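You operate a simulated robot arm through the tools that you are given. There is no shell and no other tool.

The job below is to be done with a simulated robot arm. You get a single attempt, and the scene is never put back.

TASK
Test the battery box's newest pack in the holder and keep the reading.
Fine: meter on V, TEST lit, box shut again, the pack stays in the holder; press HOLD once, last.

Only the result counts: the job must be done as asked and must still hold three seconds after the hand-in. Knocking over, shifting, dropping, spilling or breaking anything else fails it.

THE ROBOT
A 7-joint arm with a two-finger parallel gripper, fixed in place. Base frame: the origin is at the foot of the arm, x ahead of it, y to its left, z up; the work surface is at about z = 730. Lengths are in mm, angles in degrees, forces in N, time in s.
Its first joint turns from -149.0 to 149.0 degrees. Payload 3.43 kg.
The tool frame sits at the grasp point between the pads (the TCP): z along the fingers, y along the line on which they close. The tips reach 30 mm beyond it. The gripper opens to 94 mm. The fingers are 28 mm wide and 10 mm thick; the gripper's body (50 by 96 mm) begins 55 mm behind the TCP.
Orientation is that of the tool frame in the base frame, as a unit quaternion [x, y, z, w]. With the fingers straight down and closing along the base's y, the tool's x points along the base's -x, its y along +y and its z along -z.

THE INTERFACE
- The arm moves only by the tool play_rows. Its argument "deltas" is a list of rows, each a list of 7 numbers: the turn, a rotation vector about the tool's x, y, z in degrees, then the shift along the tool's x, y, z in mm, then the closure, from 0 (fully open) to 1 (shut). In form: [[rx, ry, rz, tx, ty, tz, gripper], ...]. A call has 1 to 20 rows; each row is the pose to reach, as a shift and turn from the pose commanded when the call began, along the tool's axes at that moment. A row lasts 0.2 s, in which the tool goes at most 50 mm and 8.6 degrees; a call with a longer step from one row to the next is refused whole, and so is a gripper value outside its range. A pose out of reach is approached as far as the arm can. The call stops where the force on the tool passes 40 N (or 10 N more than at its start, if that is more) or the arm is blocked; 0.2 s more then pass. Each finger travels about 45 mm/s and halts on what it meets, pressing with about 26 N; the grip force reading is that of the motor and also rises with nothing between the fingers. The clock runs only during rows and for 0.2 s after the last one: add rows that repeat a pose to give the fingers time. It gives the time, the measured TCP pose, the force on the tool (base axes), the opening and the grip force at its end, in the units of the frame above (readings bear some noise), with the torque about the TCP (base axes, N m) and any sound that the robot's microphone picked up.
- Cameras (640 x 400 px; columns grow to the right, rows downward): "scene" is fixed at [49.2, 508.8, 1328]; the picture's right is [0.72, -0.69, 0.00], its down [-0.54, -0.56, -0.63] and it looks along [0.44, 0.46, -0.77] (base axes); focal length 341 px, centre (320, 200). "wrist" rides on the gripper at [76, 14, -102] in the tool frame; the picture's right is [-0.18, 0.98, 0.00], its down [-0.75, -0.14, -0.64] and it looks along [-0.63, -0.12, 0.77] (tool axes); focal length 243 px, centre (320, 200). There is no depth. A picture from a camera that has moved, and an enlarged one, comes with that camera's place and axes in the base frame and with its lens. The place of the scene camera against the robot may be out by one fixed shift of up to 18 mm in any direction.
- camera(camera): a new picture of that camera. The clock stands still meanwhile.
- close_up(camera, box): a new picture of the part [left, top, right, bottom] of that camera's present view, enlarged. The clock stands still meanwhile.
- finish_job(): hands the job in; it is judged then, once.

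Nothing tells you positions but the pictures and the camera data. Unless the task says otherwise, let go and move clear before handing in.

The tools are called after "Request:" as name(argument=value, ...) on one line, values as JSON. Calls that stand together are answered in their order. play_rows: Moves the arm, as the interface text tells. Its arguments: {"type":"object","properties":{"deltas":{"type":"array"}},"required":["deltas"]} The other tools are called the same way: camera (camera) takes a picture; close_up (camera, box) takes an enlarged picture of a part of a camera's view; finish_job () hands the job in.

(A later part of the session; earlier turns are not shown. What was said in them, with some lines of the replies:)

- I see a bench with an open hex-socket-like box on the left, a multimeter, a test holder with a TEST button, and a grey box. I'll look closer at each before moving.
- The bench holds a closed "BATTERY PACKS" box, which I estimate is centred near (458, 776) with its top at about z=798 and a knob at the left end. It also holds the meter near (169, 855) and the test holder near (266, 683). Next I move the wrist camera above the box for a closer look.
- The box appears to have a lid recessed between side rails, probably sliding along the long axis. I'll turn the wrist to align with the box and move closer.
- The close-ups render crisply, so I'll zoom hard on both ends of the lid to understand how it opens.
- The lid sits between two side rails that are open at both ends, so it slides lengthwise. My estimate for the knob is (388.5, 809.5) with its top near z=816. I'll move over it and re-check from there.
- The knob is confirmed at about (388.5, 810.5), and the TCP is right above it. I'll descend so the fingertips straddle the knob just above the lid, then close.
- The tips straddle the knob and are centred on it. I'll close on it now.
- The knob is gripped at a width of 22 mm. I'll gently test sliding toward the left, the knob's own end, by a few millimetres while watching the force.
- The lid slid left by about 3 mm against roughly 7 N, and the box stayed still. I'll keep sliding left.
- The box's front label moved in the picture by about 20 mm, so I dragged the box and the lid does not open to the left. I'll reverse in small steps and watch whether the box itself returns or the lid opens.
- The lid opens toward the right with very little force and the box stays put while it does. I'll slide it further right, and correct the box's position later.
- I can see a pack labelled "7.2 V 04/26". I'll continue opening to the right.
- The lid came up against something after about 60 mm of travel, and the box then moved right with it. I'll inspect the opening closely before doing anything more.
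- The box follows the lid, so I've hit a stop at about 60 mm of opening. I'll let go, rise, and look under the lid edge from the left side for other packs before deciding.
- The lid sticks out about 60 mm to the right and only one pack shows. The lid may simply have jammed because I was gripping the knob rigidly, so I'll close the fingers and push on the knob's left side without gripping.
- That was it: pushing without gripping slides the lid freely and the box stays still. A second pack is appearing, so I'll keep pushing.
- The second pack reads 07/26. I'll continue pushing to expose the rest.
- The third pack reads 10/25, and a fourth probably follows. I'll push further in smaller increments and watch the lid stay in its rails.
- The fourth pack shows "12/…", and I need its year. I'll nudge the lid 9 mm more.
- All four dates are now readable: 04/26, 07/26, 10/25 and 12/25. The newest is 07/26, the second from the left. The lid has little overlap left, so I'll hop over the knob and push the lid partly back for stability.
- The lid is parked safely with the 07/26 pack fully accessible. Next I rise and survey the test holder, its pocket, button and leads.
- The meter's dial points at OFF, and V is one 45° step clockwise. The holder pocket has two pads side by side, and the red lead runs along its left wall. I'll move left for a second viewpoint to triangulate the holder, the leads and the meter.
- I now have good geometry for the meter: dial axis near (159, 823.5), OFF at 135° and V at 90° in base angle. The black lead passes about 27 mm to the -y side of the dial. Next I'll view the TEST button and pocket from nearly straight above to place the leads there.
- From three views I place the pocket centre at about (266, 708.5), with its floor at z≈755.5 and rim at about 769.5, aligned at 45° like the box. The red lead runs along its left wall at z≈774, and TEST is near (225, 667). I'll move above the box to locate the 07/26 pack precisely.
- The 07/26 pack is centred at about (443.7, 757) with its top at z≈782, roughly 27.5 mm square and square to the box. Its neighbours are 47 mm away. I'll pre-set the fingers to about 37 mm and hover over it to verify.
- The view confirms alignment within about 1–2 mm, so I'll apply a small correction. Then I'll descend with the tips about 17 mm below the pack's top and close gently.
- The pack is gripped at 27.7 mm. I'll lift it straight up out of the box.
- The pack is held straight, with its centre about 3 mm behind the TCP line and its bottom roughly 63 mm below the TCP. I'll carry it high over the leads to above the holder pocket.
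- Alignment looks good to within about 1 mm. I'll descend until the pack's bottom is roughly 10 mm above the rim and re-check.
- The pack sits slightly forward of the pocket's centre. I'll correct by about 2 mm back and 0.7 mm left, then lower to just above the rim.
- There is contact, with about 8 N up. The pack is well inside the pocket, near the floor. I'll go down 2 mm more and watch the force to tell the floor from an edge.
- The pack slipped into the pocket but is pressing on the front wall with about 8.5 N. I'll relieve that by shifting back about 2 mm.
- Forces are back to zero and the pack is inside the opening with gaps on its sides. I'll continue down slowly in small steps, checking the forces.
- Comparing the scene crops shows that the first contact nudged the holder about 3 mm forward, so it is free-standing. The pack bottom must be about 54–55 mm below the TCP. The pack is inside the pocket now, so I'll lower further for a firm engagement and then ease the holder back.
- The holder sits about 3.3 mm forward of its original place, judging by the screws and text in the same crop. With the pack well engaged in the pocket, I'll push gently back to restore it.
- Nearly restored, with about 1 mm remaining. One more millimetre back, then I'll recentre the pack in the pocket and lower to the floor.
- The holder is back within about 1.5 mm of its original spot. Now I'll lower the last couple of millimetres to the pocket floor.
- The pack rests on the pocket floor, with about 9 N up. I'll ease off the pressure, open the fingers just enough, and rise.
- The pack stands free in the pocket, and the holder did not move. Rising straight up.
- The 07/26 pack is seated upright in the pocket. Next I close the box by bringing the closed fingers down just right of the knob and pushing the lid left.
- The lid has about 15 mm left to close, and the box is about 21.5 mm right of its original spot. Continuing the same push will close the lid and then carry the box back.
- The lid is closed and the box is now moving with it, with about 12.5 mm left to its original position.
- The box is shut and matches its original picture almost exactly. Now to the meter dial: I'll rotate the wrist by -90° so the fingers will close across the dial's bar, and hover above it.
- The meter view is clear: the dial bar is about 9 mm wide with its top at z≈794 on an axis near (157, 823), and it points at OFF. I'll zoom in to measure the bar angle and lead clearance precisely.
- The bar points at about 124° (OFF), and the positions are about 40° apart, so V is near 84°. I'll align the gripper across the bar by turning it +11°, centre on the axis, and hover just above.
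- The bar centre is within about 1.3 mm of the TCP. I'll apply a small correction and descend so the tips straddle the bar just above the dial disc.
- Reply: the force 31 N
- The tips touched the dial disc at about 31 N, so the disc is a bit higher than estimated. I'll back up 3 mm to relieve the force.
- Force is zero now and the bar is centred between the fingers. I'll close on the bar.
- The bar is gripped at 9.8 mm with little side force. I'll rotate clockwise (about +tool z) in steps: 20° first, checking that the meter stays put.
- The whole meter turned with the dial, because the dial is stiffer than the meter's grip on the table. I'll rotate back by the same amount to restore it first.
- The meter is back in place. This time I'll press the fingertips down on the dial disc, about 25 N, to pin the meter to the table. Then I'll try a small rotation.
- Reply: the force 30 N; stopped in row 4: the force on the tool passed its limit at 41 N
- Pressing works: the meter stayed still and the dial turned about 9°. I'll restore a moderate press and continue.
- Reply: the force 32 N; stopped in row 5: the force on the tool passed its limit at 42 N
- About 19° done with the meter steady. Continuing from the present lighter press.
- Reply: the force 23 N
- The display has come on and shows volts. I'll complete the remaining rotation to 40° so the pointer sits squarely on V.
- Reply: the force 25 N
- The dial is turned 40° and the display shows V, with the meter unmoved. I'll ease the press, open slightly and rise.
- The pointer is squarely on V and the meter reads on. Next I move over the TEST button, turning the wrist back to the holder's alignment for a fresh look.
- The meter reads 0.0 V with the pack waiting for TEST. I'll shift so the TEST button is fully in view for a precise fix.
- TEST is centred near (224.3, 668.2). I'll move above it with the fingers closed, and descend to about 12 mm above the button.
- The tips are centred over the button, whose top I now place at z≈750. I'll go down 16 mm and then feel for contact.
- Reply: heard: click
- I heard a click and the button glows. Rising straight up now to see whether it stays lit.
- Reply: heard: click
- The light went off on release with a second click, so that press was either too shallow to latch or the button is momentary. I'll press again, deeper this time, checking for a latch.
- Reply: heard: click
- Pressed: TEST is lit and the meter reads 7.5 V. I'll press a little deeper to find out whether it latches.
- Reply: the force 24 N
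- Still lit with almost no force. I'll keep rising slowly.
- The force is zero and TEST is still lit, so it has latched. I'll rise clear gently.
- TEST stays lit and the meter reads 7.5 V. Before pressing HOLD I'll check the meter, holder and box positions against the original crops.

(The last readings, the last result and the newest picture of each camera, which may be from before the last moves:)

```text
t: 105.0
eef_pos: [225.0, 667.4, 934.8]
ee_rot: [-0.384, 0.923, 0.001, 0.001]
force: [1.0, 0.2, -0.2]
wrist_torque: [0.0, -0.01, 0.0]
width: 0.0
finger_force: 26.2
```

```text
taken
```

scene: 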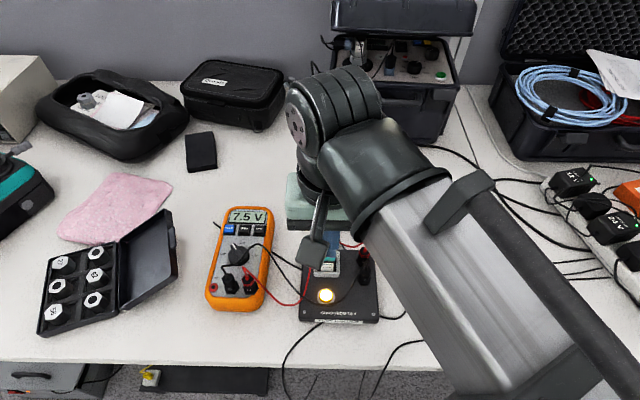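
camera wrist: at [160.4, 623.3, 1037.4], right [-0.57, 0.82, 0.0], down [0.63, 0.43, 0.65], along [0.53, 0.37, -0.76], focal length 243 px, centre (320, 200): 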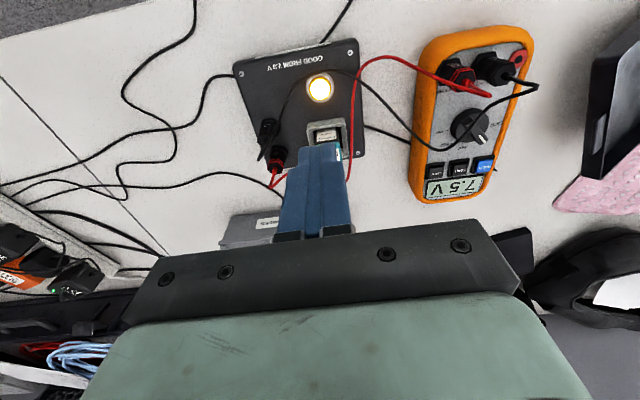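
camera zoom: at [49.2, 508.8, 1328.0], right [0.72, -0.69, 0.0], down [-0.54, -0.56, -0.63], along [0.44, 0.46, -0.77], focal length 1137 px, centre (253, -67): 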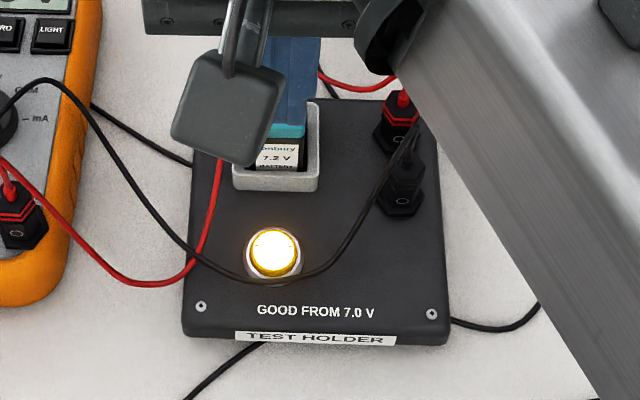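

Everything matches its original place, with TEST lit and 7.5 V shown. Now I'll go view the HOLD key, which I estimate at (177.4, 884) with its top at z≈776.

Request:
play_rows(deltas=[[0, 0, 0, -28, 36, 0, 1], [0, 0, 0, -56, 72, 0, 1], [0, 0, 0, -84, 109, 0, 1], [0, 0, 0, -112.5, 145.2, 0, 1], [0, 0, 0, -112.5, 145.2, 0, 1]])

Request:
camera(camera="wrist")

Request:
close_up(camera="wrist", box=[290, 50, 430, 160])

```text
t: 106.2
eef_pos: [201.9, 848.8, 931.6]
ee_rot: [-0.384, 0.923, 0.002, 0.002]
force: [0.2, -0.1, -0.2]
wrist_torque: [-0.01, -0.02, -0.01]
width: 0.1
finger_force: 26.1
```

```text
taken
camera wrist: at [136.7, 805.8, 1034.2], right [-0.57, 0.82, 0.0], down [0.63, 0.43, 0.65], along [0.53, 0.37, -0.76], focal length 243 px, centre (320, 200)
```

wrist: 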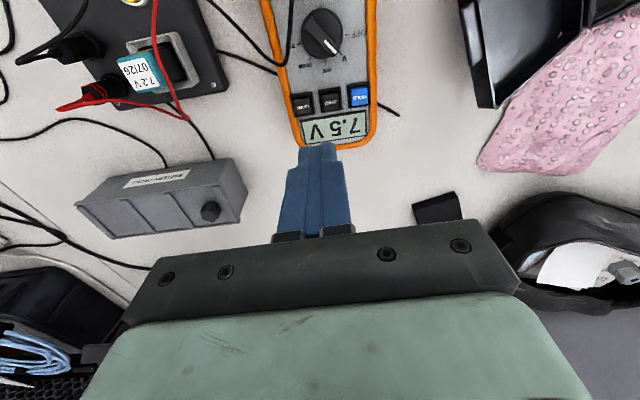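

```text
3.64 times, centred on (360, 105) of wrist
camera zoom: at [136.7, 805.8, 1034.2], right [-0.57, 0.82, 0.0], down [0.63, 0.43, 0.65], along [0.53, 0.37, -0.76], focal length 882 px, centre (174, 546)
```

zoom: 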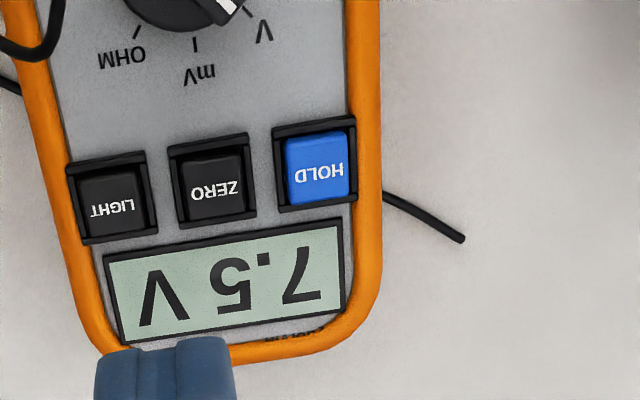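

HOLD is confirmed at about (178, 884). I'll position the closed fingertips above it, biased 2 mm away from the rim, about 12 mm above the key, and check.

Request:
play_rows(deltas=[[0, 0, 0, -4, 19, 10, 1], [0, 0, 0, -8, 37.5, 30, 1], [0, 0, 0, -8, 37.5, 65, 1], [0, 0, 0, -8, 37.5, 95, 1], [0, 0, 0, -8, 37.5, 110, 1], [0, 0, 0, -8, 37.5, 114, 1], [0, 0, 0, -8, 37.5, 114, 1]])

Request:
camera(camera="wrist")

Request:
close_up(camera="wrist", box=[250, 80, 400, 200])

Request:
close_up(camera="scene", box=[190, 180, 290, 290])

```text
t: 107.8
eef_pos: [181.6, 882.9, 819.9]
ee_rot: [-0.384, 0.924, 0.002, 0.002]
force: [-0.1, -0.7, 0.0]
wrist_torque: [0.03, -0.01, -0.01]
width: 0.0
finger_force: 26.4
```

```text
taken
camera wrist: at [116.7, 838.7, 922.9], right [-0.57, 0.82, 0.0], down [0.63, 0.43, 0.65], along [0.53, 0.37, -0.76], focal length 243 px, centre (320, 200)
```

wrist: 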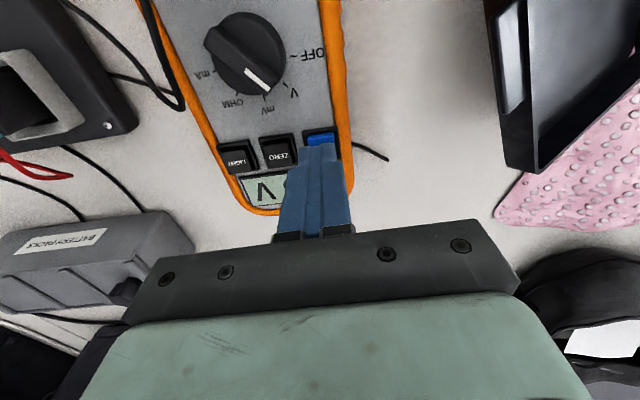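

```text
3.33 times, centred on (325, 140) of wrist
camera zoom: at [116.7, 838.7, 922.9], right [-0.57, 0.82, 0.0], down [0.63, 0.43, 0.65], along [0.53, 0.37, -0.76], focal length 809 px, centre (303, 400)
```

zoom: 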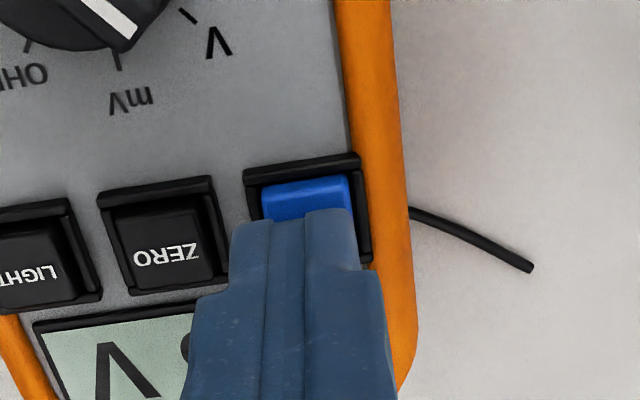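

```text
3.64 times, centred on (240, 235) of scene
camera zoom: at [49.2, 508.8, 1328.0], right [0.72, -0.69, 0.0], down [-0.54, -0.56, -0.63], along [0.44, 0.46, -0.77], focal length 1241 px, centre (611, 73)
```

zoom: 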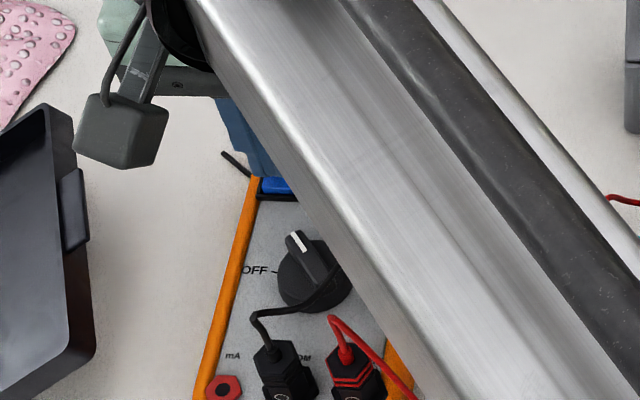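

The tips are over HOLD with about 1 mm to the rim. I'll shift 2 mm further from the rim and lower to just above the key.

Request:
play_rows(deltas=[[0, 0, 0, 0, -1, 0, 1], [0, 0, 0, 0, -2, 3, 1], [0, 0, 0, 0, -2, 6, 1], [0, 0, 0, 0, -2, 9, 1], [0, 0, 0, 0, -2, 9, 1]])

Request:
close_up(camera="wrist", box=[250, 80, 400, 200])

```text
t: 109.0
eef_pos: [182.9, 881.4, 812.1]
ee_rot: [-0.385, 0.923, 0.001, 0.002]
force: [0.7, -0.2, 0.3]
wrist_torque: [-0.03, 0.05, -0.03]
width: 0.0
finger_force: 25.7
```

```text
3.33 times, centred on (325, 140) of wrist
camera zoom: at [117.9, 837.0, 914.2], right [-0.57, 0.82, 0.0], down [0.63, 0.43, 0.65], along [0.53, 0.37, -0.76], focal length 809 px, centre (303, 400)
```

zoom: 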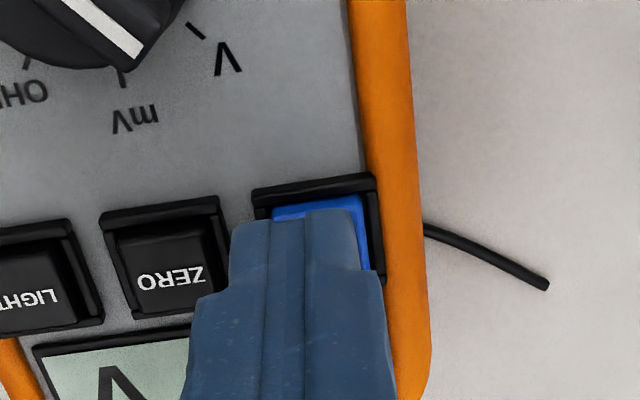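

Request:
play_rows(deltas=[[0, 0, 0, 0, 0, 1, 1], [0, 0, 0, 0, 0, 2, 1], [0, 0, 0, 0, 0, 3, 1], [0, 0, 0, 0, 0, 4, 1]])

```text
t: 110.0
eef_pos: [183.0, 881.5, 807.8]
ee_rot: [-0.384, 0.923, 0.002, 0.002]
force: [-1.3, -2.5, 6.1]
wrist_torque: [-0.08, 0.03, 0.02]
width: 0.0
finger_force: 25.8
heard: click
```

A click was heard. I'll look at the display before releasing; the clock stands still meanwhile.

Request:
close_up(camera="wrist", box=[230, 80, 400, 200])

Request:
camera(camera="scene")

```text
3.33 times, centred on (315, 140) of wrist
camera zoom: at [118.1, 837.1, 910.9], right [-0.57, 0.82, 0.0], down [0.63, 0.43, 0.65], along [0.53, 0.37, -0.76], focal length 809 px, centre (337, 400)
```

zoom: 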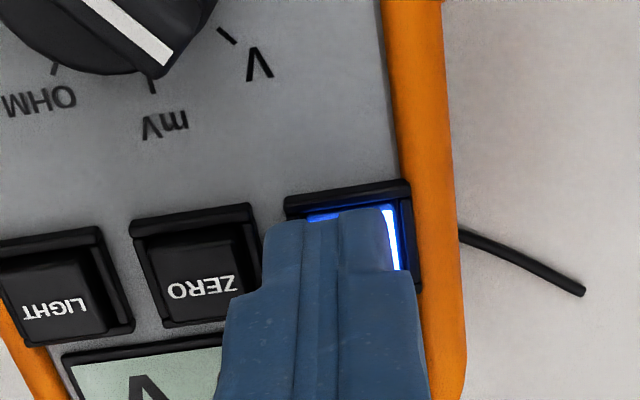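

```text
taken
```

scene: 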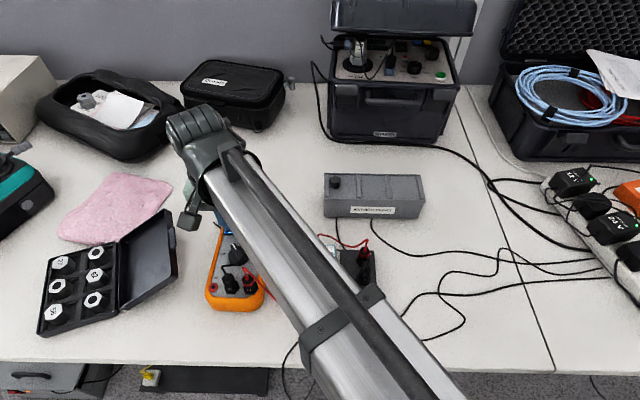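

The HOLD key glows, so it registered once. I'll press about 1 mm deeper for margin, then release very smoothly to avoid any re-trigger.

Request:
play_rows(deltas=[[0, 0, 0, 0, 0, 0.5, 1], [0, 0, 0, 0, 0, 1, 1], [0, 0, 0, 0, 0, 1, 1], [0, 0, 0, 0, 0, 0.4, 1], [0, 0, 0, 0, 0, -0.2, 1], [0, 0, 0, 0, 0, -0.8, 1], [0, 0, 0, 0, 0, -1.4, 1], [0, 0, 0, 0, 0, -2, 1], [0, 0, 0, 0, 0, -2.6, 1], [0, 0, 0, 0, 0, -3.2, 1], [0, 0, 0, 0, 0, -3.8, 1], [0, 0, 0, 0, 0, -4.4, 1], [0, 0, 0, 0, 0, -5, 1], [0, 0, 0, 0, 0, -6, 1], [0, 0, 0, 0, 0, -7, 1], [0, 0, 0, 0, 0, -8, 1]])

Request:
close_up(camera="wrist", box=[230, 80, 400, 200])

```text
t: 113.4
eef_pos: [182.8, 881.4, 816.0]
ee_rot: [-0.384, 0.923, 0.002, 0.002]
force: [-0.1, -1.0, 0.5]
wrist_torque: [0.03, 0.02, 0.04]
width: 0.0
finger_force: 25.6
```

```text
3.33 times, centred on (315, 140) of wrist
camera zoom: at [117.8, 837.4, 918.7], right [-0.57, 0.82, 0.0], down [0.63, 0.43, 0.65], along [0.53, 0.37, -0.76], focal length 809 px, centre (337, 400)
```

zoom: 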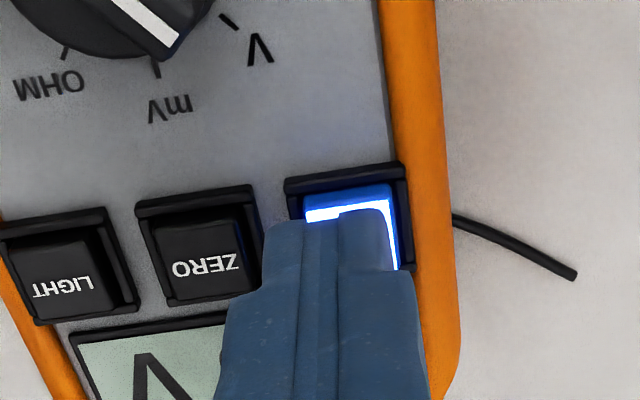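

No second click, and HOLD is still lit with the key released. I'll rise clear and move away for a final check.

Request:
play_rows(deltas=[[0, 0, 0, 0, 0, -5, 1], [0, 0, 0, 0, 0, -15, 1], [0, 0, 0, 0, 0, -40, 1], [0, 0, 0, 0, 0, -80, 1], [0, 0, 0, 0, 0, -125, 1], [0, 0, 0, 0, 0, -170, 1], [0, 0, 0, 0, 0, -200, 1], [0, 0, 0, -40, -15, -200, 1], [0, 0, 0, -40, -60, -200, 1], [0, 0, 0, -40, -105, -200, 1], [0, 0, 0, -40, -150, -200, 1], [0, 0, 0, -40, -195, -200, 1], [0, 0, 0, -40, -240, -200, 1], [0, 0, 0, -40, -240, -200, 1]])

Request:
camera(camera="scene")

Request:
close_up(camera="scene", box=[190, 190, 390, 340])

Request:
close_up(camera="scene", box=[315, 165, 435, 225])

```text
t: 116.4
eef_pos: [379.7, 741.2, 1015.2]
ee_rot: [-0.384, 0.923, 0.002, 0.002]
force: [-0.3, -0.1, 0.6]
wrist_torque: [0.0, 0.0, 0.04]
width: 0.1
finger_force: 25.7
```

```text
taken
```

scene: 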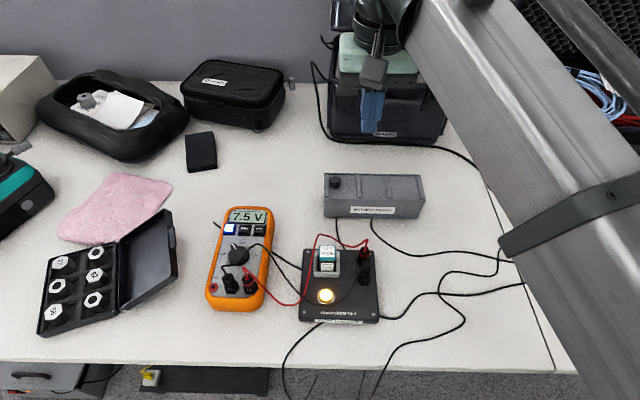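

```text
2.67 times, centred on (290, 265) of scene
camera zoom: at [49.2, 508.8, 1328.0], right [0.72, -0.69, 0.0], down [-0.54, -0.56, -0.63], along [0.44, 0.46, -0.77], focal length 910 px, centre (400, 27)
```

zoom: 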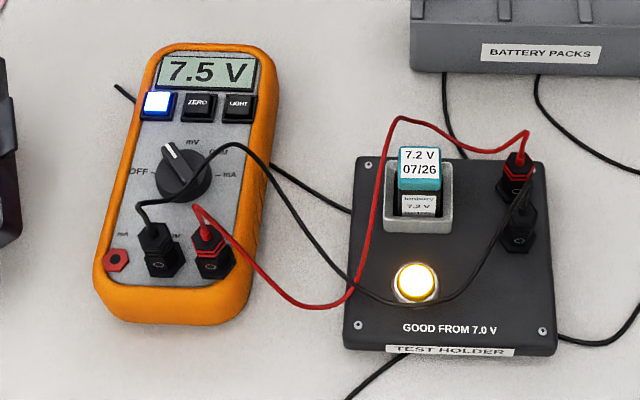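

```text
5.33 times, centred on (375, 195) of scene
camera zoom: at [49.2, 508.8, 1328.0], right [0.72, -0.69, 0.0], down [-0.54, -0.56, -0.63], along [0.44, 0.46, -0.77], focal length 1820 px, centre (27, 227)
```

zoom: 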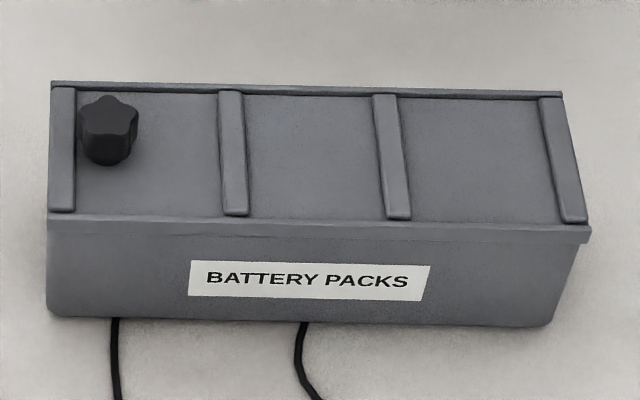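

The final check is good: the meter is on V showing 7.5 V with HOLD lit, pressed once and last. TEST is lit, the 07/26 pack is in the holder, the box is shut in its original place, and the arm is clear. Handing in.

Request:
finish_job()

```text
The job is handed in.
```

The newest pack, 07/26, is in the test holder and tested at 7.5 V, above the 7.0 V pass mark. I've handed the job in.

- **Meter:** the dial is on V. I pressed HOLD once, as the last action, and it stayed lit.
- **TEST:** the light is on and stays on. My first press went out when I let go, so I pressed it a second time.
- **Battery box:** the lid is shut. The other three packs (04/26, 10/25 and 12/25) are still inside.

Three things got nudged along the way:
- **Box:** I dragged it about 20 mm each way while working out how the lid slides. It is back where it started.
- **Holder:** it was pushed about 3 mm when the pack went in. I moved it back to within about 2 mm.
- **Meter:** it turned about 20° on my first try at the dial, and I turned it straight back. It ended within about 1 mm of where it was.
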